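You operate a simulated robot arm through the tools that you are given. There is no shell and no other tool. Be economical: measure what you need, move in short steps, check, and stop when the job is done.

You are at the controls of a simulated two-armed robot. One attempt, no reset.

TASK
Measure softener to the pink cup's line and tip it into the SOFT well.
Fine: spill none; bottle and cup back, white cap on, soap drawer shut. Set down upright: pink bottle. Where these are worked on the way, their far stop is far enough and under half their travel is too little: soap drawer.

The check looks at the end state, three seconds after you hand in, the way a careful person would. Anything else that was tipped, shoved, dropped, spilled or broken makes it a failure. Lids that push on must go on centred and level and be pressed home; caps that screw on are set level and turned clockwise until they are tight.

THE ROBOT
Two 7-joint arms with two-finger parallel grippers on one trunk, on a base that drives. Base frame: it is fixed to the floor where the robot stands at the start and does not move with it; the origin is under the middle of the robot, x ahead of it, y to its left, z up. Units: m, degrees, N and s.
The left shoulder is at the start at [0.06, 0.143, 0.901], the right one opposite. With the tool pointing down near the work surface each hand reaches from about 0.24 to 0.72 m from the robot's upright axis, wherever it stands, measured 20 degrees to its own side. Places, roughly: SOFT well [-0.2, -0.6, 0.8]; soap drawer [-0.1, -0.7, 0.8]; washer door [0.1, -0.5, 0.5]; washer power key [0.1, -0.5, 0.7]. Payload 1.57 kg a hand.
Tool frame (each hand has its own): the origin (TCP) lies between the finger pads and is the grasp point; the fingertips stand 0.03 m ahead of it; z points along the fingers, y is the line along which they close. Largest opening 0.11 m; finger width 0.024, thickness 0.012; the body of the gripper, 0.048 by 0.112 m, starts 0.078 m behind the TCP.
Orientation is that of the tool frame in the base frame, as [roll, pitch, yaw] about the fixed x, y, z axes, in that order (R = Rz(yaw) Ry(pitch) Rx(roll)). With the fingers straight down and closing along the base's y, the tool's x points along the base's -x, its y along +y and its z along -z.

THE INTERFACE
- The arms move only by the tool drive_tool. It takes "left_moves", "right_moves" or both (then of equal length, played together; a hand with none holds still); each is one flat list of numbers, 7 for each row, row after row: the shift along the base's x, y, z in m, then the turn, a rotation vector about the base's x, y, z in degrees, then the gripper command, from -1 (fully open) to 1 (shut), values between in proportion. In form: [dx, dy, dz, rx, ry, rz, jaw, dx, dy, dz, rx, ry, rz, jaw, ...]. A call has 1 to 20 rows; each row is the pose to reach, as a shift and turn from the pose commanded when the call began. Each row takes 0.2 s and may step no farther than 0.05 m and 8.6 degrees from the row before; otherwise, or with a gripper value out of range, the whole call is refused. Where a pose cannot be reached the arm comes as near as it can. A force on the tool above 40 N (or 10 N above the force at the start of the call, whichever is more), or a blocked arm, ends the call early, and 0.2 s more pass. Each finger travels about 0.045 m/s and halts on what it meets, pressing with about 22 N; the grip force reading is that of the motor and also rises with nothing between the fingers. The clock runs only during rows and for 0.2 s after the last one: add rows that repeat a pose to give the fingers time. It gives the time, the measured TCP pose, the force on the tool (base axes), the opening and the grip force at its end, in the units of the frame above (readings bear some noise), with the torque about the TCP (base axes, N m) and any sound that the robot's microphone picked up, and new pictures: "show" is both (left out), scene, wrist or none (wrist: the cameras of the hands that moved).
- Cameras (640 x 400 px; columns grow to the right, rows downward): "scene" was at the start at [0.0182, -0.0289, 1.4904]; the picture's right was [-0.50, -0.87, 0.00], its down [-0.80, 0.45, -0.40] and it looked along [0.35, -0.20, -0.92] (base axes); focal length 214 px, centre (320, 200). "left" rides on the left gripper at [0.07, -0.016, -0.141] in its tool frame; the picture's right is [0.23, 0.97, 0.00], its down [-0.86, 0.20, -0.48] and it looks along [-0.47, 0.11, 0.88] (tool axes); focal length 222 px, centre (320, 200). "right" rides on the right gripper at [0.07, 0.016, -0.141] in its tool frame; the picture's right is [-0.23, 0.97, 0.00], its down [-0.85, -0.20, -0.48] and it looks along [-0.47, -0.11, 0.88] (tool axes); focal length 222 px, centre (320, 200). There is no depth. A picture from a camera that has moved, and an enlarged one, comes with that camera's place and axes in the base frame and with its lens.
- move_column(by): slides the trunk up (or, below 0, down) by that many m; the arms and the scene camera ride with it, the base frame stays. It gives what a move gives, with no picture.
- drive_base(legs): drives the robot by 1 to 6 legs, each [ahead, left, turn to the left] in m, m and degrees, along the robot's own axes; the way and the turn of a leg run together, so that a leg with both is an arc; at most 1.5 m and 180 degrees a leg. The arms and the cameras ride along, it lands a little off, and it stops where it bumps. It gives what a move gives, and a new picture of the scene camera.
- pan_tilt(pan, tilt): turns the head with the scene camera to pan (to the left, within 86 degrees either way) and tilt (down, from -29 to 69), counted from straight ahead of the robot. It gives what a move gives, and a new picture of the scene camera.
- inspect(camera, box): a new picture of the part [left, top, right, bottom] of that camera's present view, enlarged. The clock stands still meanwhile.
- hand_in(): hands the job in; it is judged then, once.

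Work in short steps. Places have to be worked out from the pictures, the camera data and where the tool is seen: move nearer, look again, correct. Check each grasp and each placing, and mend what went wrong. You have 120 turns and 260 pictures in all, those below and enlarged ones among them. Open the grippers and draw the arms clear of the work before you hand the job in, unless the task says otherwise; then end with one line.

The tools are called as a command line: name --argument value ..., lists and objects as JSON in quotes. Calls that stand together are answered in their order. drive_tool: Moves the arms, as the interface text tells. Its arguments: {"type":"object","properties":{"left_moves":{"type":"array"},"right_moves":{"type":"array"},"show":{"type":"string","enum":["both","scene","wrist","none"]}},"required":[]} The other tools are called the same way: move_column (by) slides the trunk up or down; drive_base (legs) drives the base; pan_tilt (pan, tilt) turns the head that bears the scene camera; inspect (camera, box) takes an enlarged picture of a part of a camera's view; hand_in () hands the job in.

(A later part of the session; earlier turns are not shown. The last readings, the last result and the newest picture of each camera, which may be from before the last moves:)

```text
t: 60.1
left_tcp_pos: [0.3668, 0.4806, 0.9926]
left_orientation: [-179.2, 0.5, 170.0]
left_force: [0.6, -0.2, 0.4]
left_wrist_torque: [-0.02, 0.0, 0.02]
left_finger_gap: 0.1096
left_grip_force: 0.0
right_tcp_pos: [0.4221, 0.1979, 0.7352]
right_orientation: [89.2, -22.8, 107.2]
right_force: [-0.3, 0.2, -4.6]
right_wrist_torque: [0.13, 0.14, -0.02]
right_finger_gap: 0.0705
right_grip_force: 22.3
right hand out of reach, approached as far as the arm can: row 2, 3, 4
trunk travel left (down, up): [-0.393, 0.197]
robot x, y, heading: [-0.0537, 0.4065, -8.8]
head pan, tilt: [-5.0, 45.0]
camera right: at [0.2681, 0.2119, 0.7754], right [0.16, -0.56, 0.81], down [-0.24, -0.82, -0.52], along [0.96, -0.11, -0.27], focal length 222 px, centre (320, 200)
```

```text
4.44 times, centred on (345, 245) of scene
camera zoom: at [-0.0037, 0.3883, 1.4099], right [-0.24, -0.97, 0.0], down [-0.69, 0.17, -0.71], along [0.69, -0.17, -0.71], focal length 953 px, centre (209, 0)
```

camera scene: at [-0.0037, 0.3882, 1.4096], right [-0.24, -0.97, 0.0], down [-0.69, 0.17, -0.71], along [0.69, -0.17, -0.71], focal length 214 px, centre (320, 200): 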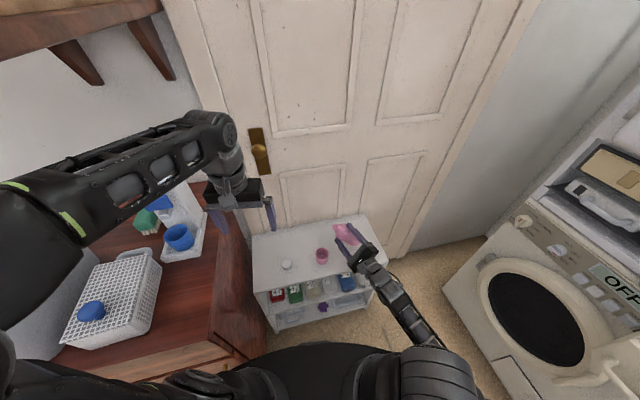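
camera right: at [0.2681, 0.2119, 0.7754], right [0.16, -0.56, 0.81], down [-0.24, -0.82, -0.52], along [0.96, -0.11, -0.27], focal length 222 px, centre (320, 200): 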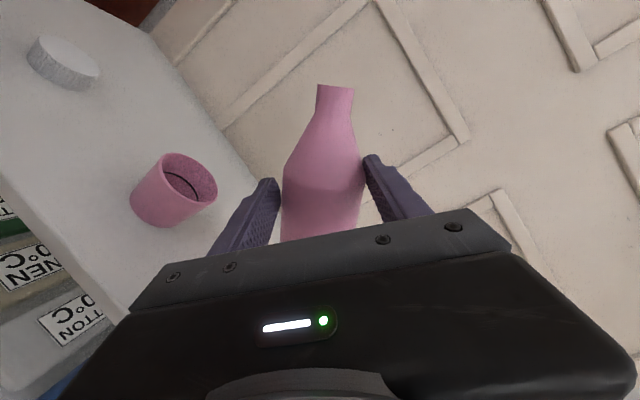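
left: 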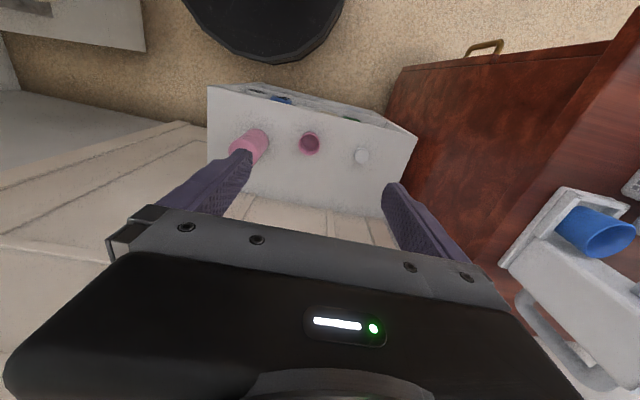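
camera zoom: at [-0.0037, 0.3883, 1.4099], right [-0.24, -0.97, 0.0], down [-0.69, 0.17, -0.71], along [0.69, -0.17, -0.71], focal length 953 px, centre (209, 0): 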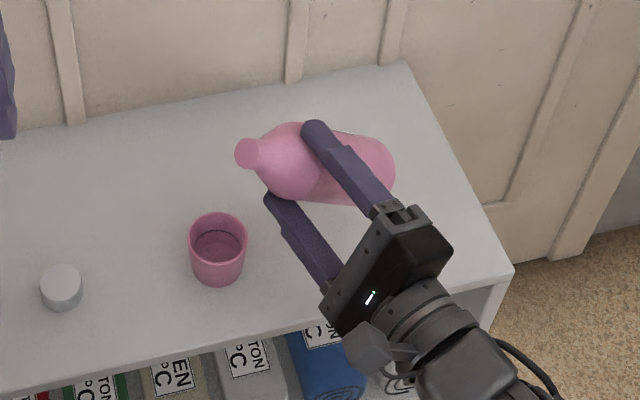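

The mouth is now at [0.430,0.251,0.783] and the bottle is tilted about 46°, rotated in the grip by that contact but holding. I'll add 14° of tilt only, slowly, and look.

drive_tool --right_moves '[0, 0, 0, -3.4, -1, 0, 1, 0, 0, 0, -6.7, -2, 0, 1, 0, 0, 0, -10, -3, 0, 1, 0, 0, 0, -13.4, -4, 0, 1]' --show "wrist"

inspect --camera "scene" --box '[280, 200, 410, 290]'

```text
t: 61.1
left_tcp_pos: [0.3659, 0.4824, 0.9932]
left_orientation: [-179.2, 0.6, 170.1]
left_force: [-0.1, 0.0, 0.6]
left_wrist_torque: [0.03, 0.02, -0.04]
left_finger_gap: 0.1098
left_grip_force: 0.0
right_tcp_pos: [0.4221, 0.1964, 0.7355]
right_orientation: [89.3, -8.9, 107.0]
right_force: [-0.9, -1.0, -4.9]
right_wrist_torque: [0.14, 0.14, 0.01]
right_finger_gap: 0.071
right_grip_force: 21.9
trunk travel left (down, up): [-0.393, 0.197]
robot x, y, heading: [-0.0537, 0.3985, -8.7]
head pan, tilt: [-5.0, 45.0]
camera right: at [0.2653, 0.2197, 0.7596], right [0.1, -0.36, 0.93], down [-0.22, -0.92, -0.34], along [0.97, -0.17, -0.17], focal length 222 px, centre (320, 200)
```

right: 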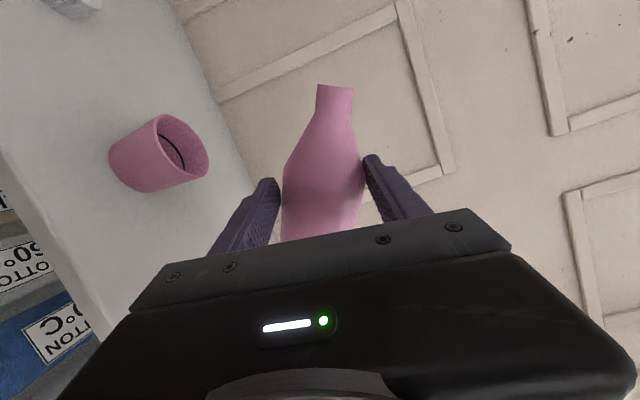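

```text
4.44 times, centred on (345, 245) of scene
camera zoom: at [-0.0037, 0.3882, 1.4099], right [-0.24, -0.97, 0.0], down [-0.69, 0.17, -0.71], along [0.69, -0.17, -0.71], focal length 953 px, centre (209, 0)
```

zoom: 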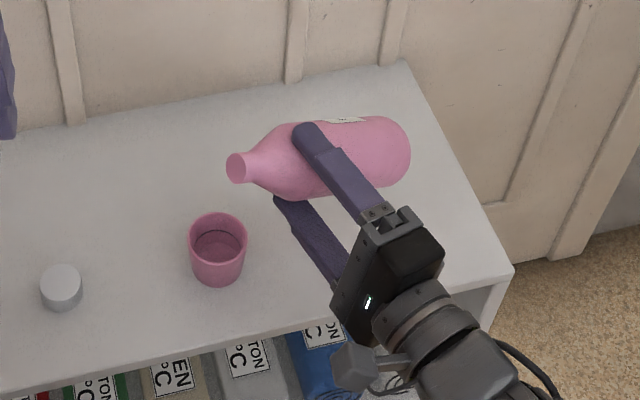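

The bottle is tilted about 60° with no flow yet, mouth at [0.427,0.259,0.769]. The grip is stable. I'll lower the trunk 4 cm to bring the mouth closer over the cup.

move_column --by -0.04

drive_tool --right_moves '[0.002, 0.002, 0, -2.9, -0.8, 0, 1, 0.004, 0.003, 0, -5.8, -1.6, 0, 1]' --show "none"

inspect --camera "scene" --box '[290, 210, 380, 280]'

```text
t: 62.0
left_tcp_pos: [0.3661, 0.4811, 0.9544]
left_orientation: [-179.1, 0.6, 170.1]
left_force: [1.2, -0.2, 0.4]
left_wrist_torque: [0.05, -0.01, -0.02]
left_finger_gap: 0.1099
left_grip_force: 0.1
right_tcp_pos: [0.4225, 0.1964, 0.6943]
right_orientation: [89.0, -8.9, 107.1]
right_force: [0.0, -0.7, -4.3]
right_wrist_torque: [0.09, 0.13, -0.03]
right_finger_gap: 0.0708
right_grip_force: 22.0
trunk travel left (down, up): [-0.353, 0.237]
robot x, y, heading: [-0.0523, 0.4026, -8.7]
head pan, tilt: [-5.0, 45.0]
```

```text
t: 62.6
left_tcp_pos: [0.3663, 0.4807, 0.9525]
left_orientation: [-179.1, 0.6, 170.0]
left_force: [-0.1, -1.1, -0.7]
left_wrist_torque: [0.03, 0.0, 0.01]
left_finger_gap: 0.1099
left_grip_force: 0.2
right_tcp_pos: [0.4257, 0.1982, 0.6939]
right_orientation: [89.4, -2.7, 107.3]
right_force: [0.9, 0.1, -3.9]
right_wrist_torque: [0.16, 0.13, -0.03]
right_finger_gap: 0.0706
right_grip_force: 21.8
trunk travel left (down, up): [-0.353, 0.237]
robot x, y, heading: [-0.048, 0.4003, -8.8]
head pan, tilt: [-5.0, 45.0]
```

```text
5.71 times, centred on (335, 245) of scene
camera zoom: at [-0.0037, 0.3882, 1.3699], right [-0.24, -0.97, 0.0], down [-0.69, 0.17, -0.71], along [0.69, -0.17, -0.71], focal length 1226 px, centre (234, -57)
```

zoom: 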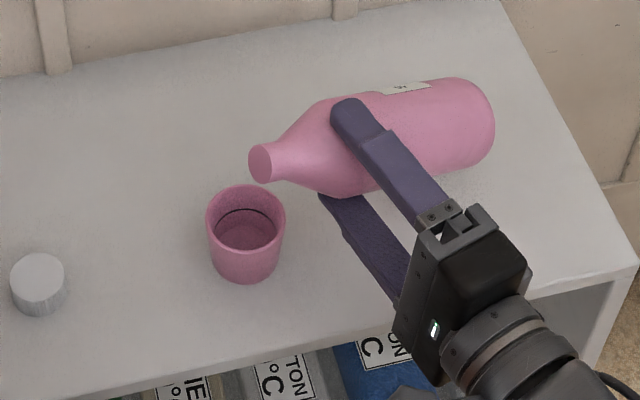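

The mouth is at about [0.433,0.264,0.72], over the cup, at about 66° tilt with no flow. I'll continue in small tilt steps.

drive_tool --right_moves '[0, 0, 0, -2.9, -0.8, 0, 1, 0, 0, 0, -5.8, -1.6, 0, 1]' --show "none"

inspect --camera "scene" --box '[300, 215, 364, 265]'

```text
t: 63.2
left_tcp_pos: [0.3671, 0.4814, 0.9517]
left_orientation: [-179.1, 0.7, 170.0]
left_force: [-0.1, -0.1, -0.9]
left_wrist_torque: [-0.01, 0.02, 0.01]
left_finger_gap: 0.1102
left_grip_force: 0.0
right_tcp_pos: [0.4259, 0.1985, 0.6952]
right_orientation: [89.6, 3.2, 107.4]
right_force: [-0.8, -0.6, -4.9]
right_wrist_torque: [0.19, 0.13, 0.0]
right_finger_gap: 0.0709
right_grip_force: 22.4
trunk travel left (down, up): [-0.353, 0.237]
robot x, y, heading: [-0.0501, 0.4052, -9.0]
head pan, tilt: [-5.0, 45.0]
```

```text
8.00 times, centred on (332, 240) of scene
camera zoom: at [-0.0037, 0.3882, 1.3699], right [-0.24, -0.97, 0.0], down [-0.69, 0.17, -0.71], along [0.69, -0.17, -0.71], focal length 1716 px, centre (224, -120)
```

zoom: 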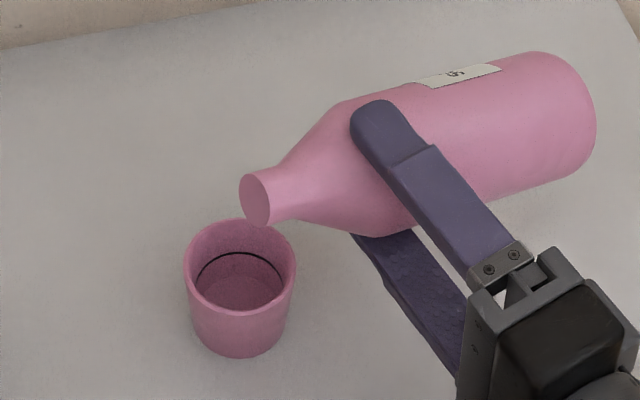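

At about 72° there is still no flow. I'll tilt another 5°.

drive_tool --right_moves '[0, 0, 0, -2.4, -0.7, 0, 1, 0, 0, 0, -4.8, -1.4, 0, 1]' --show "none"

inspect --camera "scene" --box '[300, 215, 364, 265]'

```text
t: 63.8
left_tcp_pos: [0.3655, 0.4807, 0.954]
left_orientation: [-179.2, 0.5, 170.1]
left_force: [0.1, 0.4, -0.5]
left_wrist_torque: [-0.02, -0.04, -0.01]
left_finger_gap: 0.1098
left_grip_force: 0.0
right_tcp_pos: [0.4252, 0.1994, 0.6957]
right_orientation: [89.6, 8.3, 107.3]
right_force: [0.3, -0.1, -5.2]
right_wrist_torque: [0.16, 0.14, -0.01]
right_finger_gap: 0.0707
right_grip_force: 21.7
trunk travel left (down, up): [-0.353, 0.237]
robot x, y, heading: [-0.0485, 0.4047, -8.8]
head pan, tilt: [-5.0, 45.0]
```

```text
8.00 times, centred on (332, 240) of scene
camera zoom: at [-0.0037, 0.3882, 1.3699], right [-0.24, -0.97, 0.0], down [-0.69, 0.17, -0.71], along [0.69, -0.17, -0.71], focal length 1716 px, centre (224, -120)
```

zoom: 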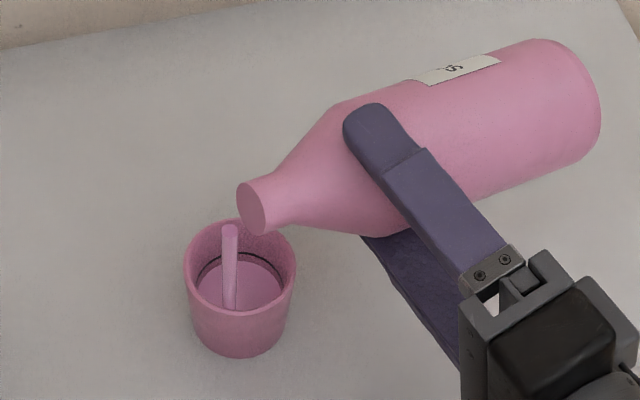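

It is flowing into the cup and the level is already close to the line, so I'll tilt back at once.

drive_tool --right_moves '[0, 0, 0, 8, 2.3, 0, 1]' --show "none"

inspect --camera "scene" --box '[308, 235, 340, 260]'

```text
t: 64.2
left_tcp_pos: [0.3661, 0.4813, 0.9527]
left_orientation: [-179.2, 0.6, 170.0]
left_force: [-0.3, 0.1, -0.2]
left_wrist_torque: [0.02, -0.03, 0.01]
left_finger_gap: 0.1103
left_grip_force: 0.0
right_tcp_pos: [0.4249, 0.1984, 0.6937]
right_orientation: [89.5, -0.2, 107.4]
right_force: [0.5, -0.5, -4.7]
right_wrist_torque: [0.17, 0.16, 0.01]
right_finger_gap: 0.0706
right_grip_force: 22.5
trunk travel left (down, up): [-0.353, 0.237]
robot x, y, heading: [-0.0497, 0.4054, -8.9]
head pan, tilt: [-5.0, 45.0]
```

```text
16.00 times, centred on (324, 248) of scene
camera zoom: at [-0.0037, 0.3882, 1.3699], right [-0.24, -0.97, 0.0], down [-0.69, 0.17, -0.71], along [0.69, -0.17, -0.71], focal length 3432 px, centre (256, -560)
```

zoom: 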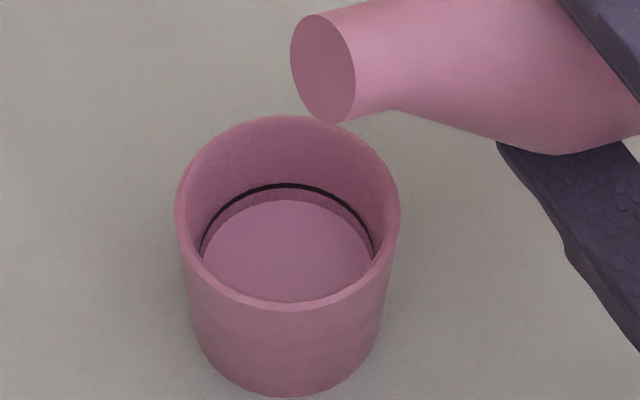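

Flow has stopped and nothing is spilled. The level is a little below the line, about 60% of the way. I'll make a short repeat tip within a single call.

drive_tool --right_moves '[0, 0, 0, -4, -1.15, 0, 1, 0, 0, 0, -8, -2.3, 0, 1, 0, 0, 0, -3, -0.9, 0, 1, 0, 0, 0, 3, 0.9, 0, 1]' --show "none"

inspect --camera "scene" --box '[308, 235, 340, 260]'

```text
t: 65.2
left_tcp_pos: [0.3654, 0.4824, 0.9531]
left_orientation: [-179.1, 0.6, 170.0]
left_force: [-0.3, 1.4, 0.5]
left_wrist_torque: [0.01, 0.04, 0.01]
left_finger_gap: 0.1099
left_grip_force: 0.1
right_tcp_pos: [0.4248, 0.1996, 0.6951]
right_orientation: [89.5, -3.3, 107.3]
right_force: [-0.1, 0.5, -4.3]
right_wrist_torque: [0.14, 0.18, 0.0]
right_finger_gap: 0.0707
right_grip_force: 22.0
trunk travel left (down, up): [-0.353, 0.237]
robot x, y, heading: [-0.0468, 0.4032, -8.9]
head pan, tilt: [-5.0, 45.0]
```

```text
16.00 times, centred on (324, 248) of scene
camera zoom: at [-0.0037, 0.3882, 1.3699], right [-0.24, -0.97, 0.0], down [-0.69, 0.17, -0.71], along [0.69, -0.17, -0.71], focal length 3432 px, centre (256, -560)
```

zoom: 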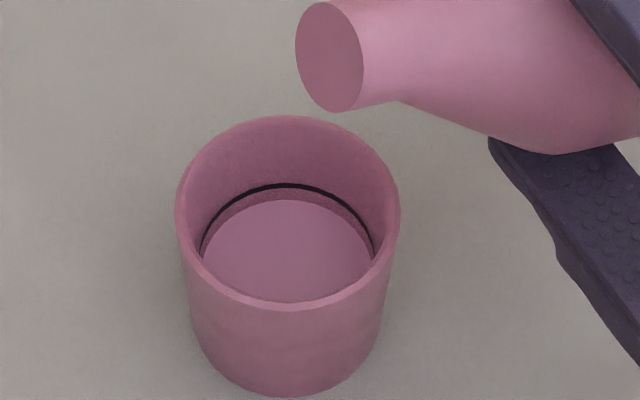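

The level is unchanged; that peak was too brief. I'll repeat with one extra row at the peak.

drive_tool --right_moves '[0, 0, 0, -5.8, -1.6, 0, 1, 0, 0, 0, -11.5, -3.2, 0, 1, 0, 0, 0, -11.5, -3.2, 0, 1, 0, 0, 0, -5, -1.4, 0, 1, 0, 0, 0, 0, 0, 0, 1]' --show "none"

inspect --camera "scene" --box '[308, 235, 340, 260]'

```text
t: 66.4
left_tcp_pos: [0.3653, 0.4821, 0.9527]
left_orientation: [-179.2, 0.6, 170.1]
left_force: [-0.7, 0.0, -0.1]
left_wrist_torque: [0.03, -0.01, -0.03]
left_finger_gap: 0.1098
left_grip_force: 0.1
right_tcp_pos: [0.4246, 0.1983, 0.6941]
right_orientation: [89.5, -3.4, 107.2]
right_force: [-0.7, -0.8, -4.4]
right_wrist_torque: [0.2, 0.18, 0.02]
right_finger_gap: 0.0704
right_grip_force: 22.0
trunk travel left (down, up): [-0.353, 0.237]
robot x, y, heading: [-0.0514, 0.4053, -8.9]
head pan, tilt: [-5.0, 45.0]
```

```text
16.00 times, centred on (324, 248) of scene
camera zoom: at [-0.0037, 0.3882, 1.3699], right [-0.24, -0.97, 0.0], down [-0.69, 0.17, -0.71], along [0.69, -0.17, -0.71], focal length 3432 px, centre (256, -560)
```

zoom: 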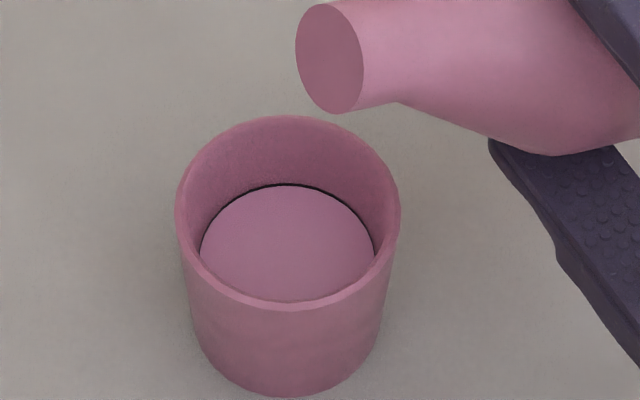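

The liquid is exactly at the line. I'll raise the trunk 5 cm and bring the bottle upright, moving it back toward its place.

move_column --by 0.05

drive_tool --right_moves '[0.002, -0.007, 0, 7, 2, 0, 1, 0.004, -0.014, 0, 14, 4, 0, 1, 0.006, -0.021, 0, 21, 6, 0, 1, 0.008, -0.028, 0, 28, 8, 0, 1, 0.01, -0.035, 0, 35, 10, 0, 1, 0.012, -0.042, 0, 42, 12, 0, 1, 0.014, -0.049, 0, 49, 14, 0, 1, 0.016, -0.056, 0, 55, 16, 0, 1]' --show "both"

inspect --camera "scene" --box '[270, 190, 430, 300]'

inspect --camera "left" --box '[0, 50, 280, 230]'

```text
t: 67.3
left_tcp_pos: [0.3661, 0.4819, 1.0037]
left_orientation: [-179.2, 0.5, 170.0]
left_force: [0.1, 0.3, 0.1]
left_wrist_torque: [0.03, 0.03, 0.02]
left_finger_gap: 0.1102
left_grip_force: 0.1
right_tcp_pos: [0.4261, 0.1985, 0.7441]
right_orientation: [89.4, -3.3, 107.2]
right_force: [0.7, 0.2, -4.9]
right_wrist_torque: [0.14, 0.13, 0.01]
right_finger_gap: 0.0703
right_grip_force: 22.2
trunk travel left (down, up): [-0.403, 0.187]
robot x, y, heading: [-0.0493, 0.4034, -8.8]
head pan, tilt: [-5.0, 45.0]
```

```text
t: 69.1
left_tcp_pos: [0.3668, 0.4814, 1.0027]
left_orientation: [-179.2, 0.6, 170.0]
left_force: [-0.5, -0.8, -0.4]
left_wrist_torque: [0.0, 0.0, -0.01]
left_finger_gap: 0.11
left_grip_force: 0.0
right_tcp_pos: [0.4418, 0.1413, 0.7451]
right_orientation: [87.5, -60.7, 108.5]
right_force: [-0.5, 0.4, -4.7]
right_wrist_torque: [0.02, 0.14, 0.0]
right_finger_gap: 0.069
right_grip_force: 21.9
trunk travel left (down, up): [-0.403, 0.187]
robot x, y, heading: [-0.0508, 0.4043, -8.6]
head pan, tilt: [-5.0, 45.0]
camera scene: at [-0.0037, 0.3882, 1.4199], right [-0.24, -0.97, 0.0], down [-0.69, 0.17, -0.71], along [0.69, -0.17, -0.71], focal length 214 px, centre (320, 200)
camera right: at [0.2972, 0.1221, 0.8112], right [0.26, -0.92, 0.28], down [-0.37, -0.36, -0.85], along [0.89, 0.12, -0.44], focal length 222 px, centre (320, 200)
```

scene: 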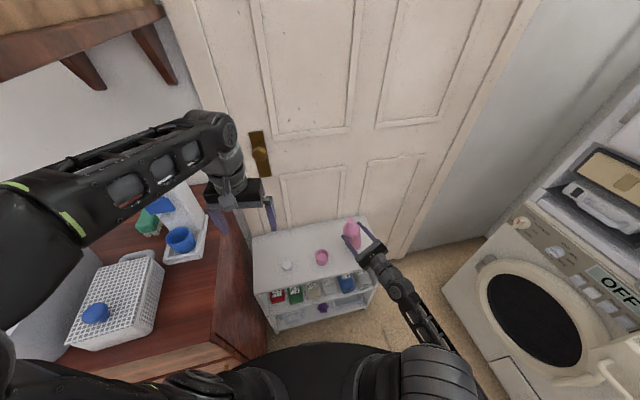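
right: 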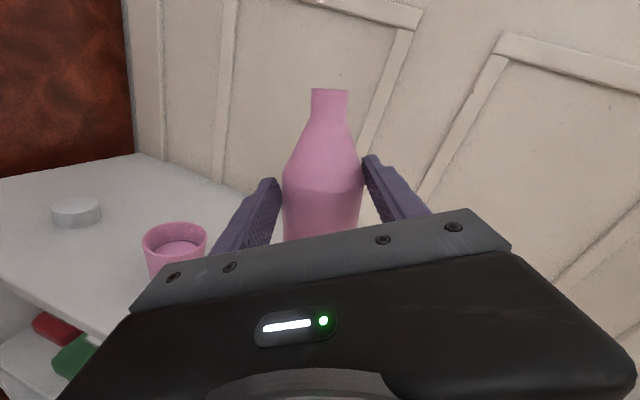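

```text
3.64 times, centred on (350, 245) of scene
camera zoom: at [-0.0037, 0.3882, 1.4199], right [-0.24, -0.97, 0.0], down [-0.69, 0.17, -0.71], along [0.69, -0.17, -0.71], focal length 780 px, centre (211, 36)
```

zoom: 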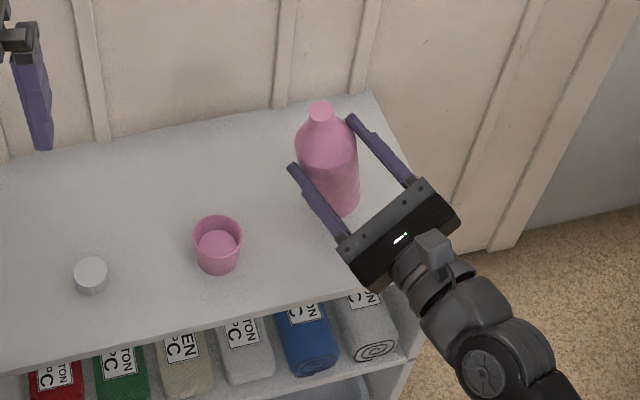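

```text
2.22 times, centred on (140, 140) of left
camera zoom: at [0.2937, 0.4807, 1.1443], right [-0.06, 1.0, -0.02], down [0.87, 0.06, 0.48], along [0.48, 0.01, -0.87], focal length 494 px, centre (720, 333)
```

zoom: 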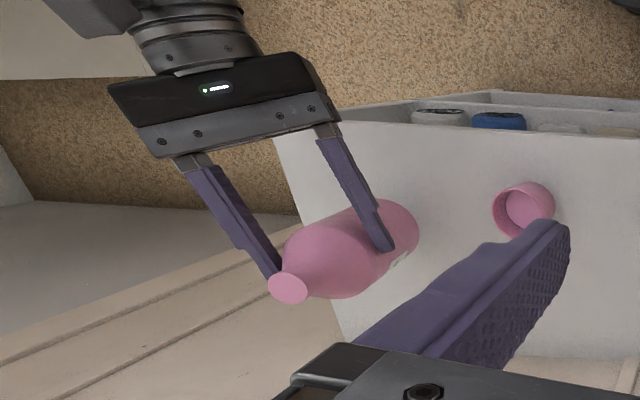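

The bottle axis leans about 14° toward the cup: mouth [0.462,0.160], bottom [0.46,0.114]. I'll rotate those last 14° and shift slightly to its original spot.

drive_tool --right_moves '[0.001, -0.005, 0, 4.4, 1.4, 0, 1, 0.003, -0.01, 0, 8.9, 2.7, 0, 1, 0.005, -0.017, 0, 13.3, 4.1, 0, 1]' --show "wrist"

inspect --camera "scene" --box '[290, 190, 420, 280]'

inspect --camera "left" --box '[0, 50, 280, 230]'

```text
t: 69.9
left_tcp_pos: [0.3663, 0.4814, 1.0018]
left_orientation: [-179.1, 0.6, 169.9]
left_force: [0.2, 0.0, -0.1]
left_wrist_torque: [0.01, 0.0, -0.01]
left_finger_gap: 0.1101
left_grip_force: 0.0
right_tcp_pos: [0.447, 0.1268, 0.7451]
right_orientation: [86.4, -74.5, 109.5]
right_force: [-0.3, 0.0, -5.2]
right_wrist_torque: [-0.03, 0.1, 0.03]
right_finger_gap: 0.068
right_grip_force: 22.2
trunk travel left (down, up): [-0.403, 0.187]
robot x, y, heading: [-0.051, 0.4068, -8.8]
head pan, tilt: [-5.0, 45.0]
camera right: at [0.3072, 0.0895, 0.8144], right [0.28, -0.96, 0.04], down [-0.44, -0.16, -0.89], along [0.86, 0.23, -0.46], focal length 222 px, centre (320, 200)
```

right: 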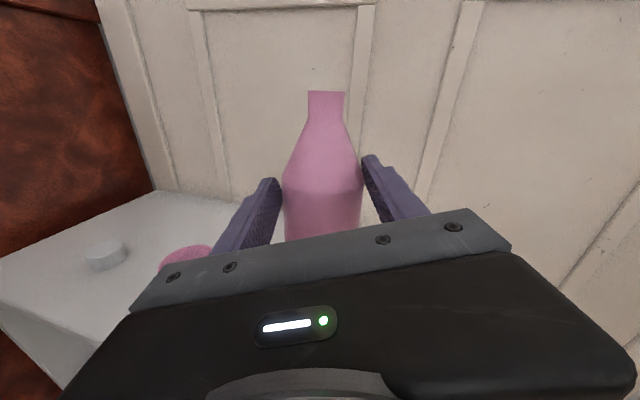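

```text
4.44 times, centred on (355, 235) of scene
camera zoom: at [-0.0036, 0.3881, 1.4199], right [-0.24, -0.97, 0.0], down [-0.69, 0.17, -0.71], along [0.69, -0.17, -0.71], focal length 953 px, centre (164, 44)
```

zoom: 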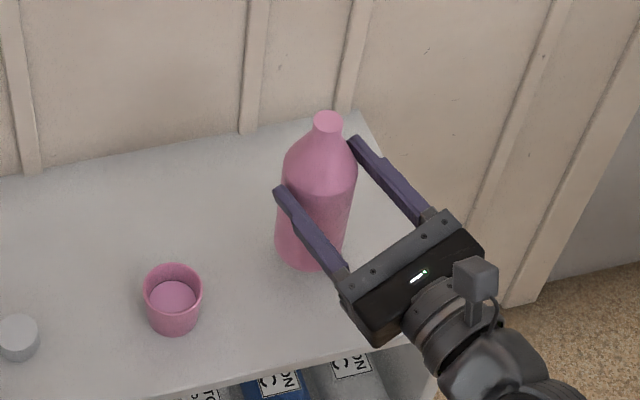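

```text
2.22 times, centred on (140, 140) of left
camera zoom: at [0.2937, 0.4807, 1.1443], right [-0.06, 1.0, -0.02], down [0.87, 0.06, 0.48], along [0.48, 0.01, -0.87], focal length 494 px, centre (720, 333)
```

zoom: 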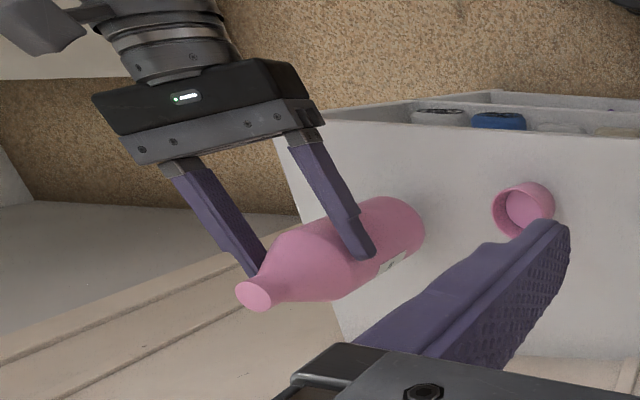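

The bottle is upright over [0.4715,0.131], its original spot, with its base about 3 cm above the shelf. I'll lower the trunk 3 cm and check the force.

move_column --by -0.029

inspect --camera "left" --box '[0, 50, 280, 230]'

```text
t: 70.6
left_tcp_pos: [0.365, 0.4818, 0.9748]
left_orientation: [-179.3, 0.6, 170.0]
left_force: [-0.3, 0.3, 0.4]
left_wrist_torque: [0.02, -0.04, 0.0]
left_finger_gap: 0.1101
left_grip_force: 0.0
right_tcp_pos: [0.4461, 0.1254, 0.7159]
right_orientation: [86.4, -74.4, 109.6]
right_force: [0.0, -0.8, -3.8]
right_wrist_torque: [-0.02, 0.14, 0.03]
right_finger_gap: 0.068
right_grip_force: 21.8
trunk travel left (down, up): [-0.374, 0.216]
robot x, y, heading: [-0.0498, 0.3997, -8.8]
head pan, tilt: [-5.0, 45.0]
```

```text
2.22 times, centred on (140, 140) of left
camera zoom: at [0.2936, 0.4807, 1.1153], right [-0.06, 1.0, -0.02], down [0.87, 0.06, 0.48], along [0.48, 0.01, -0.87], focal length 494 px, centre (720, 333)
```

zoom: 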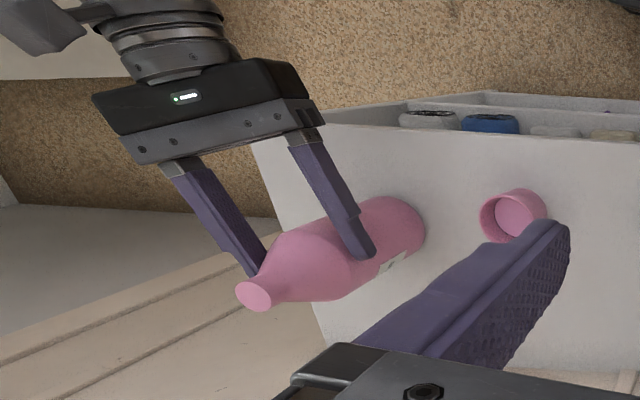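

Force still shows the full weight, about -4 N. I'll lower another 5 mm.

move_column --by -0.005

```text
t: 71.2
left_tcp_pos: [0.3665, 0.481, 0.9698]
left_orientation: [-179.2, 0.6, 170.0]
left_force: [0.3, 0.6, -0.1]
left_wrist_torque: [0.04, -0.01, -0.01]
left_finger_gap: 0.1098
left_grip_force: 0.1
right_tcp_pos: [0.4463, 0.1256, 0.7116]
right_orientation: [86.2, -74.5, 109.8]
right_force: [0.3, 0.1, -2.2]
right_wrist_torque: [0.1, 0.0, 0.0]
right_finger_gap: 0.0684
right_grip_force: 22.5
trunk travel left (down, up): [-0.369, 0.221]
robot x, y, heading: [-0.0494, 0.4061, -8.5]
head pan, tilt: [-5.0, 45.0]
```

The load is shifting to the shelf, now -2.2 N. I'll go down 3 mm more.

move_column --by -0.003

inspect --camera "right" --box '[160, 60, 480, 260]'

```text
t: 71.7
left_tcp_pos: [0.3645, 0.4822, 0.9667]
left_orientation: [-179.2, 0.6, 170.0]
left_force: [0.4, 0.1, 0.5]
left_wrist_torque: [-0.01, -0.02, 0.0]
left_finger_gap: 0.1098
left_grip_force: 0.1
right_tcp_pos: [0.4456, 0.1271, 0.7116]
right_orientation: [85.0, -74.4, 110.8]
right_force: [-1.6, -2.4, 14.6]
right_wrist_torque: [0.22, 0.14, 0.02]
right_finger_gap: 0.0682
right_grip_force: 22.1
trunk travel left (down, up): [-0.366, 0.224]
robot x, y, heading: [-0.0501, 0.4021, -8.9]
head pan, tilt: [-5.0, 45.0]
```

```text
2.00 times, centred on (320, 160) of right
camera zoom: at [0.3059, 0.0898, 0.7799], right [0.27, -0.96, 0.04], down [-0.43, -0.16, -0.89], along [0.86, 0.23, -0.46], focal length 444 px, centre (320, 280)
```

zoom: 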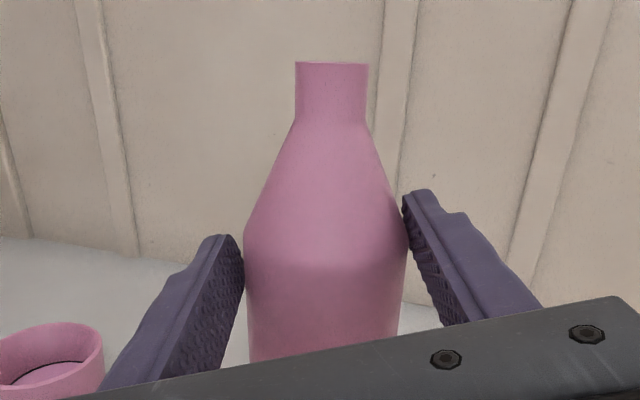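

It is seated firmly. I'll open the gripper.

drive_tool --right_moves '[0, 0, 0, 0, 0, 0, 0.2, 0, 0, 0, 0, 0, 0, -0.2, 0, 0, 0, 0, 0, 0, -0.6, 0, 0, 0, 0, 0, 0, -1, 0, 0, 0, 0, 0, 0, -1]' --show "wrist"

inspect --camera "scene" --box '[270, 190, 430, 300]'

```text
t: 72.9
left_tcp_pos: [0.3659, 0.481, 0.9667]
left_orientation: [-179.1, 0.6, 170.0]
left_force: [0.1, 0.2, 0.2]
left_wrist_torque: [-0.01, 0.0, 0.0]
left_finger_gap: 0.1101
left_grip_force: 0.2
right_tcp_pos: [0.4455, 0.1252, 0.7091]
right_orientation: [86.5, -74.4, 109.4]
right_force: [0.6, 0.4, -0.4]
right_wrist_torque: [-0.01, 0.02, 0.02]
right_finger_gap: 0.11
right_grip_force: 0.2
trunk travel left (down, up): [-0.366, 0.224]
robot x, y, heading: [-0.0512, 0.4048, -9.0]
head pan, tilt: [-5.0, 45.0]
camera right: at [0.307, 0.0898, 0.7774], right [0.28, -0.96, 0.04], down [-0.44, -0.16, -0.89], along [0.86, 0.23, -0.46], focal length 222 px, centre (320, 200)
```

right: 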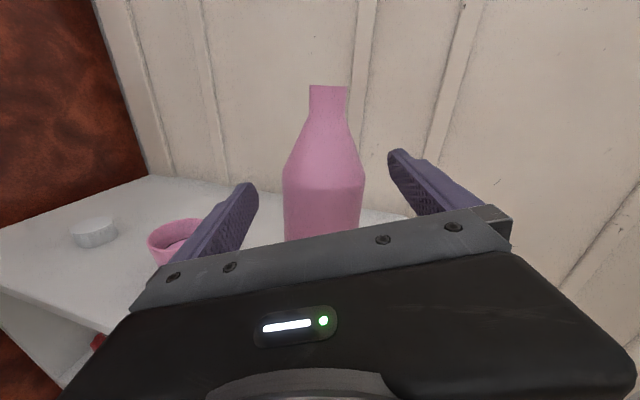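

```text
3.64 times, centred on (350, 245) of scene
camera zoom: at [-0.004, 0.3883, 1.3829], right [-0.24, -0.97, 0.0], down [-0.69, 0.17, -0.71], along [0.69, -0.17, -0.71], focal length 780 px, centre (211, 36)
```

zoom: 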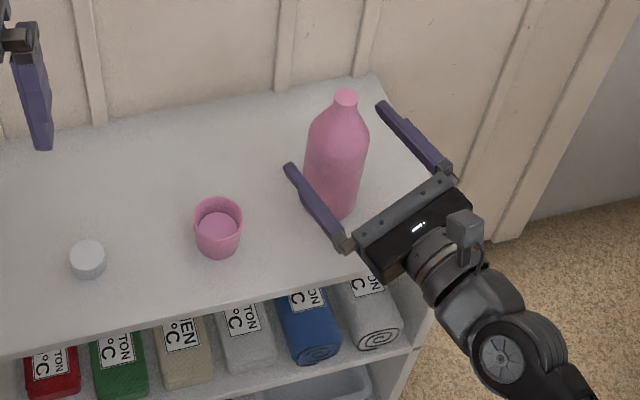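

The bottle stands upright. While the right hand is here it can hold the bottle for capping, so I'll send the left hand to the cap at about [0.452,0.417], pre-rotating it counter-clockwise for the later clockwise twist.

drive_tool --left_moves '[0.009, -0.006, -0.024, 0, 0, 8.4, -0.2, 0.017, -0.013, -0.048, 0, 0, 16.8, -0.2, 0.026, -0.019, -0.072, 0, 0, 25.2, -0.2, 0.034, -0.026, -0.096, 0, 0, 33.6, -0.2, 0.043, -0.032, -0.12, 0, 0, 42, -0.2, 0.052, -0.038, -0.144, 0, 0, 50.4, -0.2, 0.06, -0.045, -0.168, 0, 0, 58.8, -0.2, 0.069, -0.051, -0.192, 0, 0, 67.2, -0.2, 0.078, -0.058, -0.216, 0, 0, 75.6, -0.2, 0.086, -0.064, -0.24, 0, 0, 84, -0.2]' --show "both"

```text
t: 75.1
left_tcp_pos: [0.4521, 0.4161, 0.7244]
left_orientation: [-179.2, 0.7, -105.9]
left_force: [0.8, 0.0, -0.1]
left_wrist_torque: [-0.05, 0.01, 0.0]
left_finger_gap: 0.0661
left_grip_force: 0.0
right_tcp_pos: [0.4456, 0.1263, 0.7085]
right_orientation: [86.2, -74.6, 109.4]
right_force: [0.1, -0.3, 0.4]
right_wrist_torque: [0.01, 0.0, 0.02]
right_finger_gap: 0.11
right_grip_force: 0.1
trunk travel left (down, up): [-0.366, 0.224]
robot x, y, heading: [-0.0483, 0.4023, -9.1]
head pan, tilt: [-5.0, 45.0]
camera scene: at [-0.0039, 0.3883, 1.383], right [-0.24, -0.97, 0.0], down [-0.69, 0.17, -0.71], along [0.69, -0.17, -0.71], focal length 214 px, centre (320, 200)
camera left: at [0.4466, 0.3452, 0.8659], right [-1.0, 0.05, -0.02], down [0.03, 0.87, 0.48], along [0.04, 0.48, -0.87], focal length 222 px, centre (320, 200)
```

scene: 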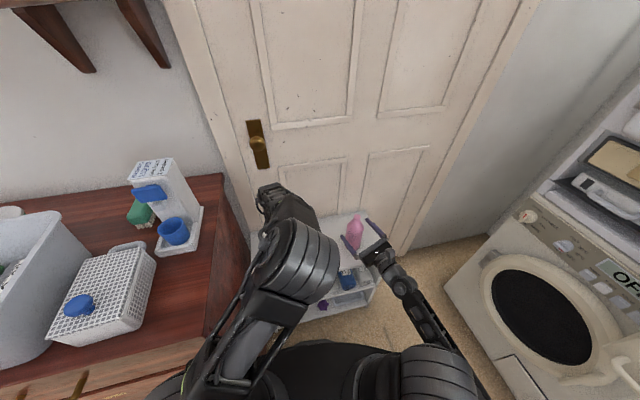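
left: 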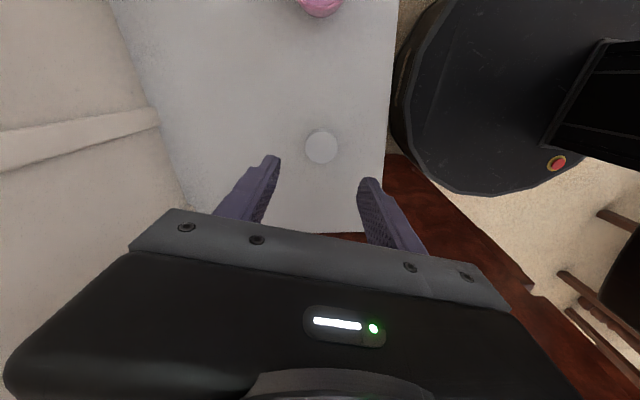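

The cap is centred below the left hand at [0.454,0.415]. I'll descend to z≈0.626 and close gently on it.

drive_tool --left_moves '[0, 0, -0.03, 0, 0, 0, -0.2, 0, 0, -0.06, 0, 0, 0, -0.2, 0.001, -0.001, -0.085, 0, 0, 0, -0.2, 0.001, -0.001, -0.098, 0, 0, 0, -0.2, 0.001, -0.001, -0.098, 0, 0, 0, 0.3, 0.001, -0.001, -0.098, 0, 0, 0, 0.7, 0.001, -0.001, -0.098, 0, 0, 0, 0.7]' --show "wrist"

```text
t: 76.7
left_tcp_pos: [0.4527, 0.4151, 0.6281]
left_orientation: [-179.2, 0.6, -106.0]
left_force: [-0.8, -0.1, -0.2]
left_wrist_torque: [0.0, 0.01, -0.01]
left_finger_gap: 0.0361
left_grip_force: 22.5
right_tcp_pos: [0.4463, 0.1265, 0.7085]
right_orientation: [86.3, -74.5, 109.6]
right_force: [0.0, 0.0, -0.5]
right_wrist_torque: [0.02, -0.04, 0.01]
right_finger_gap: 0.1102
right_grip_force: 0.1
trunk travel left (down, up): [-0.366, 0.224]
robot x, y, heading: [-0.0471, 0.4043, -8.9]
head pan, tilt: [-5.0, 45.0]
camera left: at [0.4472, 0.3443, 0.7691], right [-1.0, 0.05, -0.02], down [0.04, 0.87, 0.48], along [0.04, 0.48, -0.87], focal length 222 px, centre (320, 200)
```

left: 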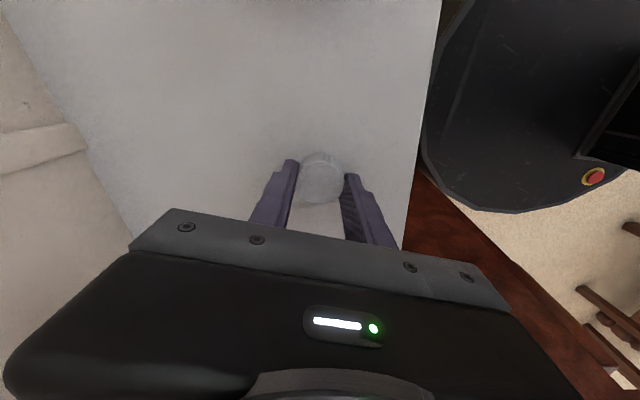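

The cap is gripped at 36 mm. I'll lift and carry it toward the bottle, keeping high.

drive_tool --left_moves '[0, 0, 0.045, 0, 0, 0, 0.7, 0, 0, 0.09, 0, 0, 0, 0.7, 0, 0, 0.135, 0, 0, 0, 0.7, 0, 0, 0.18, 0, 0, 0, 0.7, 0, 0, 0.225, 0, 0, 0, 0.7, 0.002, -0.045, 0.23, 0, 0, 0, 0.7, 0.005, -0.09, 0.23, 0, 0, 0, 0.7, 0.008, -0.135, 0.23, 0, 0, 0, 0.7, 0.012, -0.18, 0.23, 0, 0, 0, 0.7, 0.016, -0.22, 0.23, 0, 0, 0, 0.7]' --show "both"

```text
t: 78.9
left_tcp_pos: [0.467, 0.2051, 0.86]
left_orientation: [-179.0, 0.6, -105.9]
left_force: [-0.2, 0.0, 0.6]
left_wrist_torque: [0.03, -0.08, -0.01]
left_finger_gap: 0.0361
left_grip_force: 21.6
left hand out of reach, approached as far as the arm can: row 10
right_tcp_pos: [0.4453, 0.1253, 0.7076]
right_orientation: [86.0, -74.6, 109.9]
right_force: [-0.6, 0.1, -0.6]
right_wrist_torque: [-0.01, 0.01, -0.03]
right_finger_gap: 0.1099
right_grip_force: 0.1
trunk travel left (down, up): [-0.366, 0.224]
robot x, y, heading: [-0.0495, 0.4031, -8.9]
head pan, tilt: [-5.0, 45.0]
camera scene: at [-0.005, 0.3876, 1.383], right [-0.24, -0.97, 0.0], down [-0.69, 0.17, -0.71], along [0.69, -0.17, -0.71], focal length 214 px, centre (320, 200)
camera left: at [0.4613, 0.1348, 1.0009], right [-1.0, 0.05, -0.02], down [0.03, 0.87, 0.48], along [0.04, 0.48, -0.88], focal length 222 px, centre (320, 200)
```

scene: 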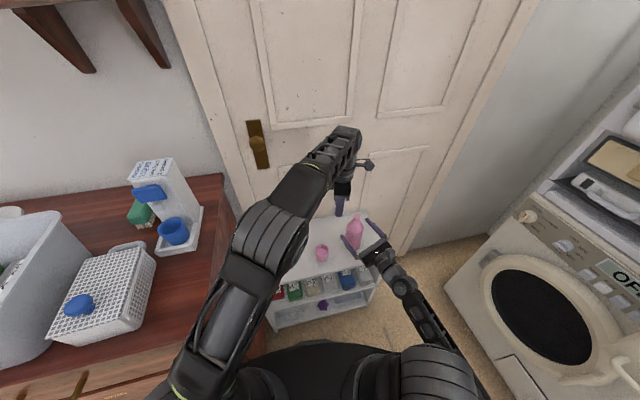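
left: 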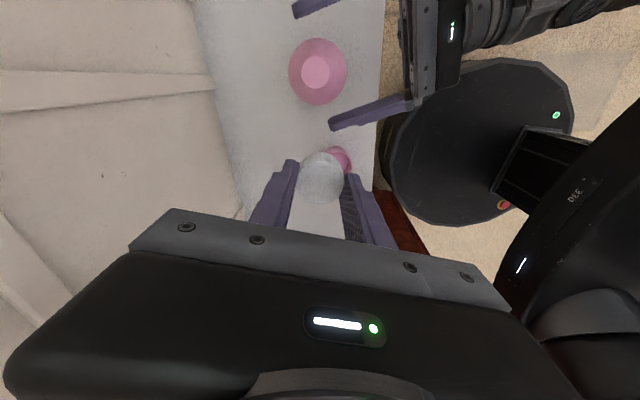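

The left arm's reach ends near y≈0.205 with this much wrist rotation. I'll unwind about 60° of it and try moving on, keeping height.

drive_tool --left_moves '[0, 0, 0, 0, 0, -8.5, 0.7, 0, 0, 0, 0, 0, -17, 0.7, 0, 0, 0, 0, 0, -25.5, 0.7, 0, 0, 0, 0, 0, -34, 0.7, 0, 0, 0, 0, 0, -42.5, 0.7, 0, 0, 0, 0, 0, -51, 0.7, 0, -0.02, 0, 0, 0, -59, 0.7, 0.001, -0.04, 0, 0, 0, -67, 0.7, 0.002, -0.055, 0, 0, 0, -75, 0.7, 0.003, -0.07, 0, 0, 0, -80, 0.7]' --show "wrist"

```text
t: 81.1
left_tcp_pos: [0.4772, 0.1638, 0.824]
left_orientation: [-178.6, 1.1, 173.9]
left_force: [1.2, -0.3, 0.4]
left_wrist_torque: [-0.06, 0.06, -0.01]
left_finger_gap: 0.036
left_grip_force: 21.8
left hand out of reach, approached as far as the arm can: row 7, 8, 9, 10
right_tcp_pos: [0.4466, 0.1268, 0.7068]
right_orientation: [86.6, -74.5, 109.2]
right_force: [0.9, 0.1, -0.4]
right_wrist_torque: [-0.01, -0.02, 0.02]
right_finger_gap: 0.1101
right_grip_force: 0.2
trunk travel left (down, up): [-0.366, 0.224]
robot x, y, heading: [-0.0509, 0.4036, -8.9]
head pan, tilt: [-5.0, 45.0]
camera left: at [0.4039, 0.1604, 0.9642], right [-0.12, 0.99, -0.03], down [0.86, 0.12, 0.49], along [0.49, 0.04, -0.87], focal length 222 px, centre (320, 200)
```

left: 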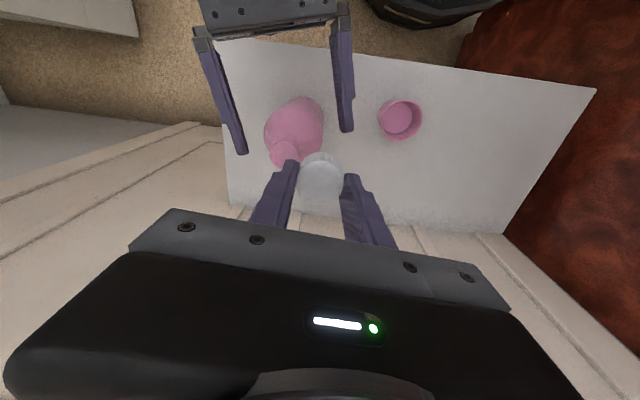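

The left arm can't quite reach over the bottle from here. I'll lift the cap away, then withdraw the right hand by backing the base along its axis, so I can reposition with better reach for both arms.

drive_tool --left_moves '[-0.01, 0.01, 0.03, 0, 0, 0, 0.7, -0.03, 0.04, 0.05, 0, 0, 0, 0.7, -0.06, 0.07, 0.06, 0, 0, 0, 0.7]' --show "none"

drive_base --legs '[[-0.12, -0.06, 0]]'

```text
t: 81.9
left_tcp_pos: [0.4152, 0.2357, 0.8849]
left_orientation: [-179.3, 0.6, 174.1]
left_force: [-0.8, -0.8, 0.3]
left_wrist_torque: [0.02, 0.01, -0.04]
left_finger_gap: 0.036
left_grip_force: 22.0
left hand out of reach, approached as far as the arm can: row 1
right_tcp_pos: [0.4459, 0.1249, 0.7088]
right_orientation: [86.2, -74.5, 109.7]
right_force: [0.8, -0.6, 0.1]
right_wrist_torque: [-0.02, 0.03, 0.0]
right_finger_gap: 0.11
right_grip_force: 0.1
trunk travel left (down, up): [-0.366, 0.224]
robot x, y, heading: [-0.0516, 0.4035, -8.7]
head pan, tilt: [-5.0, 45.0]
```

```text
t: 83.2
left_tcp_pos: [0.2892, 0.1945, 0.8857]
left_orientation: [-179.2, 0.6, 174.0]
left_force: [0.0, 0.0, 0.1]
left_wrist_torque: [0.0, 0.01, 0.02]
left_finger_gap: 0.0358
left_grip_force: 22.2
right_tcp_pos: [0.3196, 0.0843, 0.7082]
right_orientation: [86.1, -74.5, 109.9]
right_force: [-0.1, 0.6, 0.5]
right_wrist_torque: [0.01, -0.01, -0.03]
right_finger_gap: 0.11
right_grip_force: 0.1
trunk travel left (down, up): [-0.366, 0.224]
robot x, y, heading: [-0.1786, 0.3599, -8.8]
head pan, tilt: [-5.0, 45.0]
camera scene: at [-0.1319, 0.347, 1.383], right [-0.24, -0.97, 0.0], down [-0.69, 0.17, -0.71], along [0.69, -0.17, -0.71], focal length 214 px, centre (320, 200)
```

scene: 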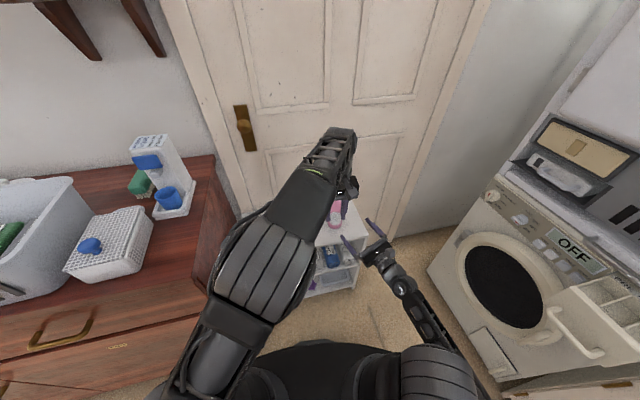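

The right hand is clear of the bottle. I'll back off a bit more to the right, then unroll the right wrist counter-clockwise toward its natural posture.

drive_base --legs '[[-0.08, -0.08, 0]]'

drive_tool --right_moves '[0, 0, 0.01, -7.9, -2.4, 0, -1, 0, 0, 0.02, -15.8, -4.8, 0, -1, 0, 0, 0.03, -23.7, -7.2, 0, -1, 0, 0, 0.04, -31.6, -9.6, 0, -1, 0, 0, 0.05, -39.5, -12, 0, -1, 0, 0, 0.06, -47.4, -14.4, 0, -1, 0, 0, 0.07, -55.3, -16.8, 0, -1, 0, 0, 0.08, -63.2, -19.2, 0, -1, 0, 0, 0.09, -71.1, -21.6, 0, -1, 0, 0, 0.1, -79, -24, 0, -1]' --show "scene"

```text
t: 84.4
left_tcp_pos: [0.1961, 0.1297, 0.8835]
left_orientation: [-179.2, 0.6, 174.1]
left_force: [-0.2, 0.2, -0.6]
left_wrist_torque: [-0.01, 0.01, 0.0]
left_finger_gap: 0.036
left_grip_force: 22.1
right_tcp_pos: [0.228, 0.0168, 0.7084]
right_orientation: [86.2, -74.5, 109.8]
right_force: [-0.1, 0.2, 0.5]
right_wrist_torque: [-0.02, 0.0, 0.01]
right_finger_gap: 0.1098
right_grip_force: 0.0
trunk travel left (down, up): [-0.366, 0.224]
robot x, y, heading: [-0.2683, 0.2978, -8.4]
head pan, tilt: [-5.0, 45.0]
camera scene: at [-0.2234, 0.28, 1.383], right [-0.24, -0.97, 0.0], down [-0.69, 0.17, -0.71], along [0.69, -0.17, -0.71], focal length 214 px, centre (320, 200)
```

scene: 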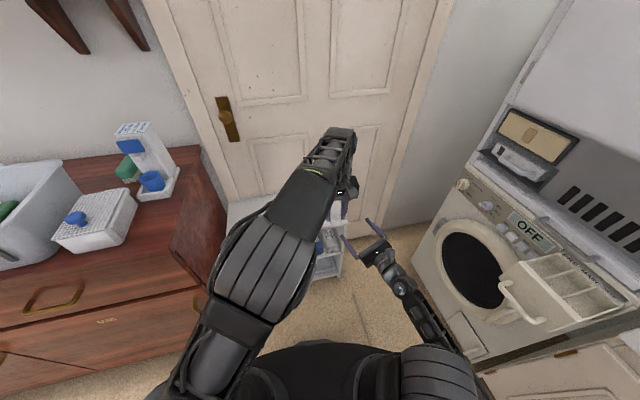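

```text
t: 86.6
left_tcp_pos: [0.198, 0.1285, 0.8841]
left_orientation: [-179.2, 0.6, 174.2]
left_force: [-0.4, 0.7, 0.5]
left_wrist_torque: [-0.01, -0.02, 0.0]
left_finger_gap: 0.0361
left_grip_force: 22.4
right_tcp_pos: [0.2279, 0.0192, 0.808]
right_orientation: [89.2, 8.2, 107.7]
right_force: [-0.5, -1.1, 0.5]
right_wrist_torque: [0.01, 0.03, 0.03]
right_finger_gap: 0.1102
right_grip_force: 0.1
trunk travel left (down, up): [-0.366, 0.224]
robot x, y, heading: [-0.2711, 0.2947, -8.9]
head pan, tilt: [-5.0, 45.0]
camera scene: at [-0.223, 0.2803, 1.3829], right [-0.24, -0.97, 0.0], down [-0.69, 0.17, -0.71], along [0.69, -0.17, -0.71], focal length 214 px, centre (320, 200)
```

scene: 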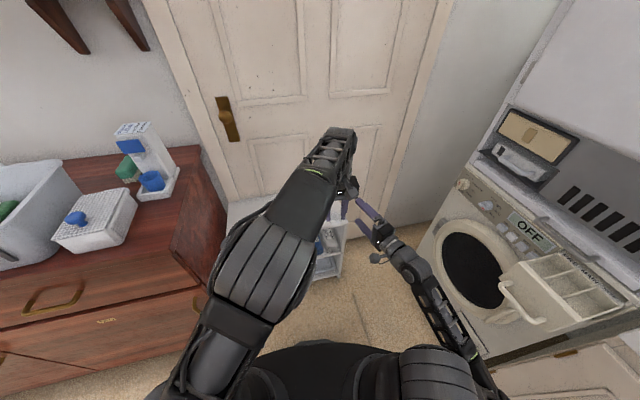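

It rolled cleanly. I'll continue the roll another ~82° while edging away from the left hand.

drive_tool --right_moves '[0, -0.005, 0, -7.9, -2.4, 0, -1, 0, -0.01, 0, -15.8, -4.8, 0, -1, 0, -0.015, 0, -23.7, -7.2, 0, -1, 0, -0.02, 0, -31.6, -9.6, 0, -1, 0, -0.025, 0, -39.5, -12, 0, -1, 0, -0.03, 0, -47.4, -14.4, 0, -1, 0, -0.035, 0, -55.3, -16.8, 0, -1, 0, -0.04, 0, -63.2, -19.2, 0, -1, 0, -0.045, 0, -71.1, -21.6, 0, -1, 0, -0.05, 0, -79, -24, 0, -1]' --show "both"

```text
t: 88.8
left_tcp_pos: [0.1984, 0.1284, 0.8845]
left_orientation: [-179.2, 0.6, 174.1]
left_force: [0.1, -0.6, 0.3]
left_wrist_torque: [-0.03, -0.01, -0.01]
left_finger_gap: 0.036
left_grip_force: 22.5
right_tcp_pos: [0.2284, -0.0312, 0.8078]
right_orientation: [-134.5, 88.9, -116.5]
right_force: [-0.6, 0.2, -0.3]
right_wrist_torque: [0.01, -0.03, 0.01]
right_finger_gap: 0.1102
right_grip_force: 0.1
trunk travel left (down, up): [-0.366, 0.224]
robot x, y, heading: [-0.2708, 0.2961, -8.7]
head pan, tilt: [-5.0, 45.0]
camera scene: at [-0.223, 0.2802, 1.3829], right [-0.24, -0.97, 0.0], down [-0.69, 0.17, -0.71], along [0.69, -0.17, -0.71], focal length 214 px, centre (320, 200)
camera right: at [0.086, -0.0599, 0.7407], right [-0.3, 0.93, 0.21], down [-0.39, -0.32, 0.86], along [0.87, 0.17, 0.46], focal length 222 px, centre (320, 200)
```

scene: 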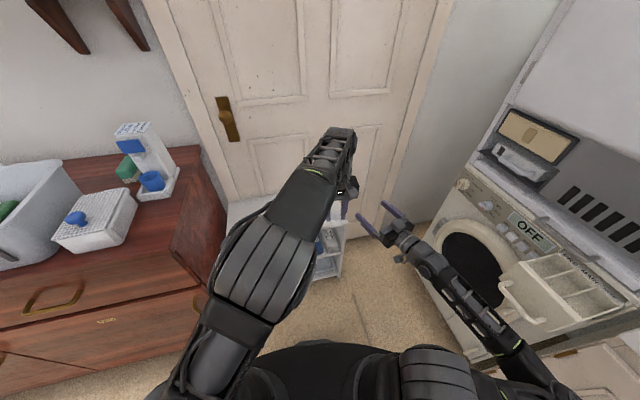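
right: 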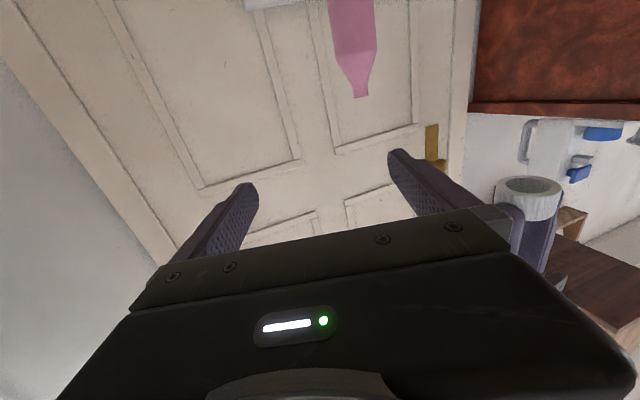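

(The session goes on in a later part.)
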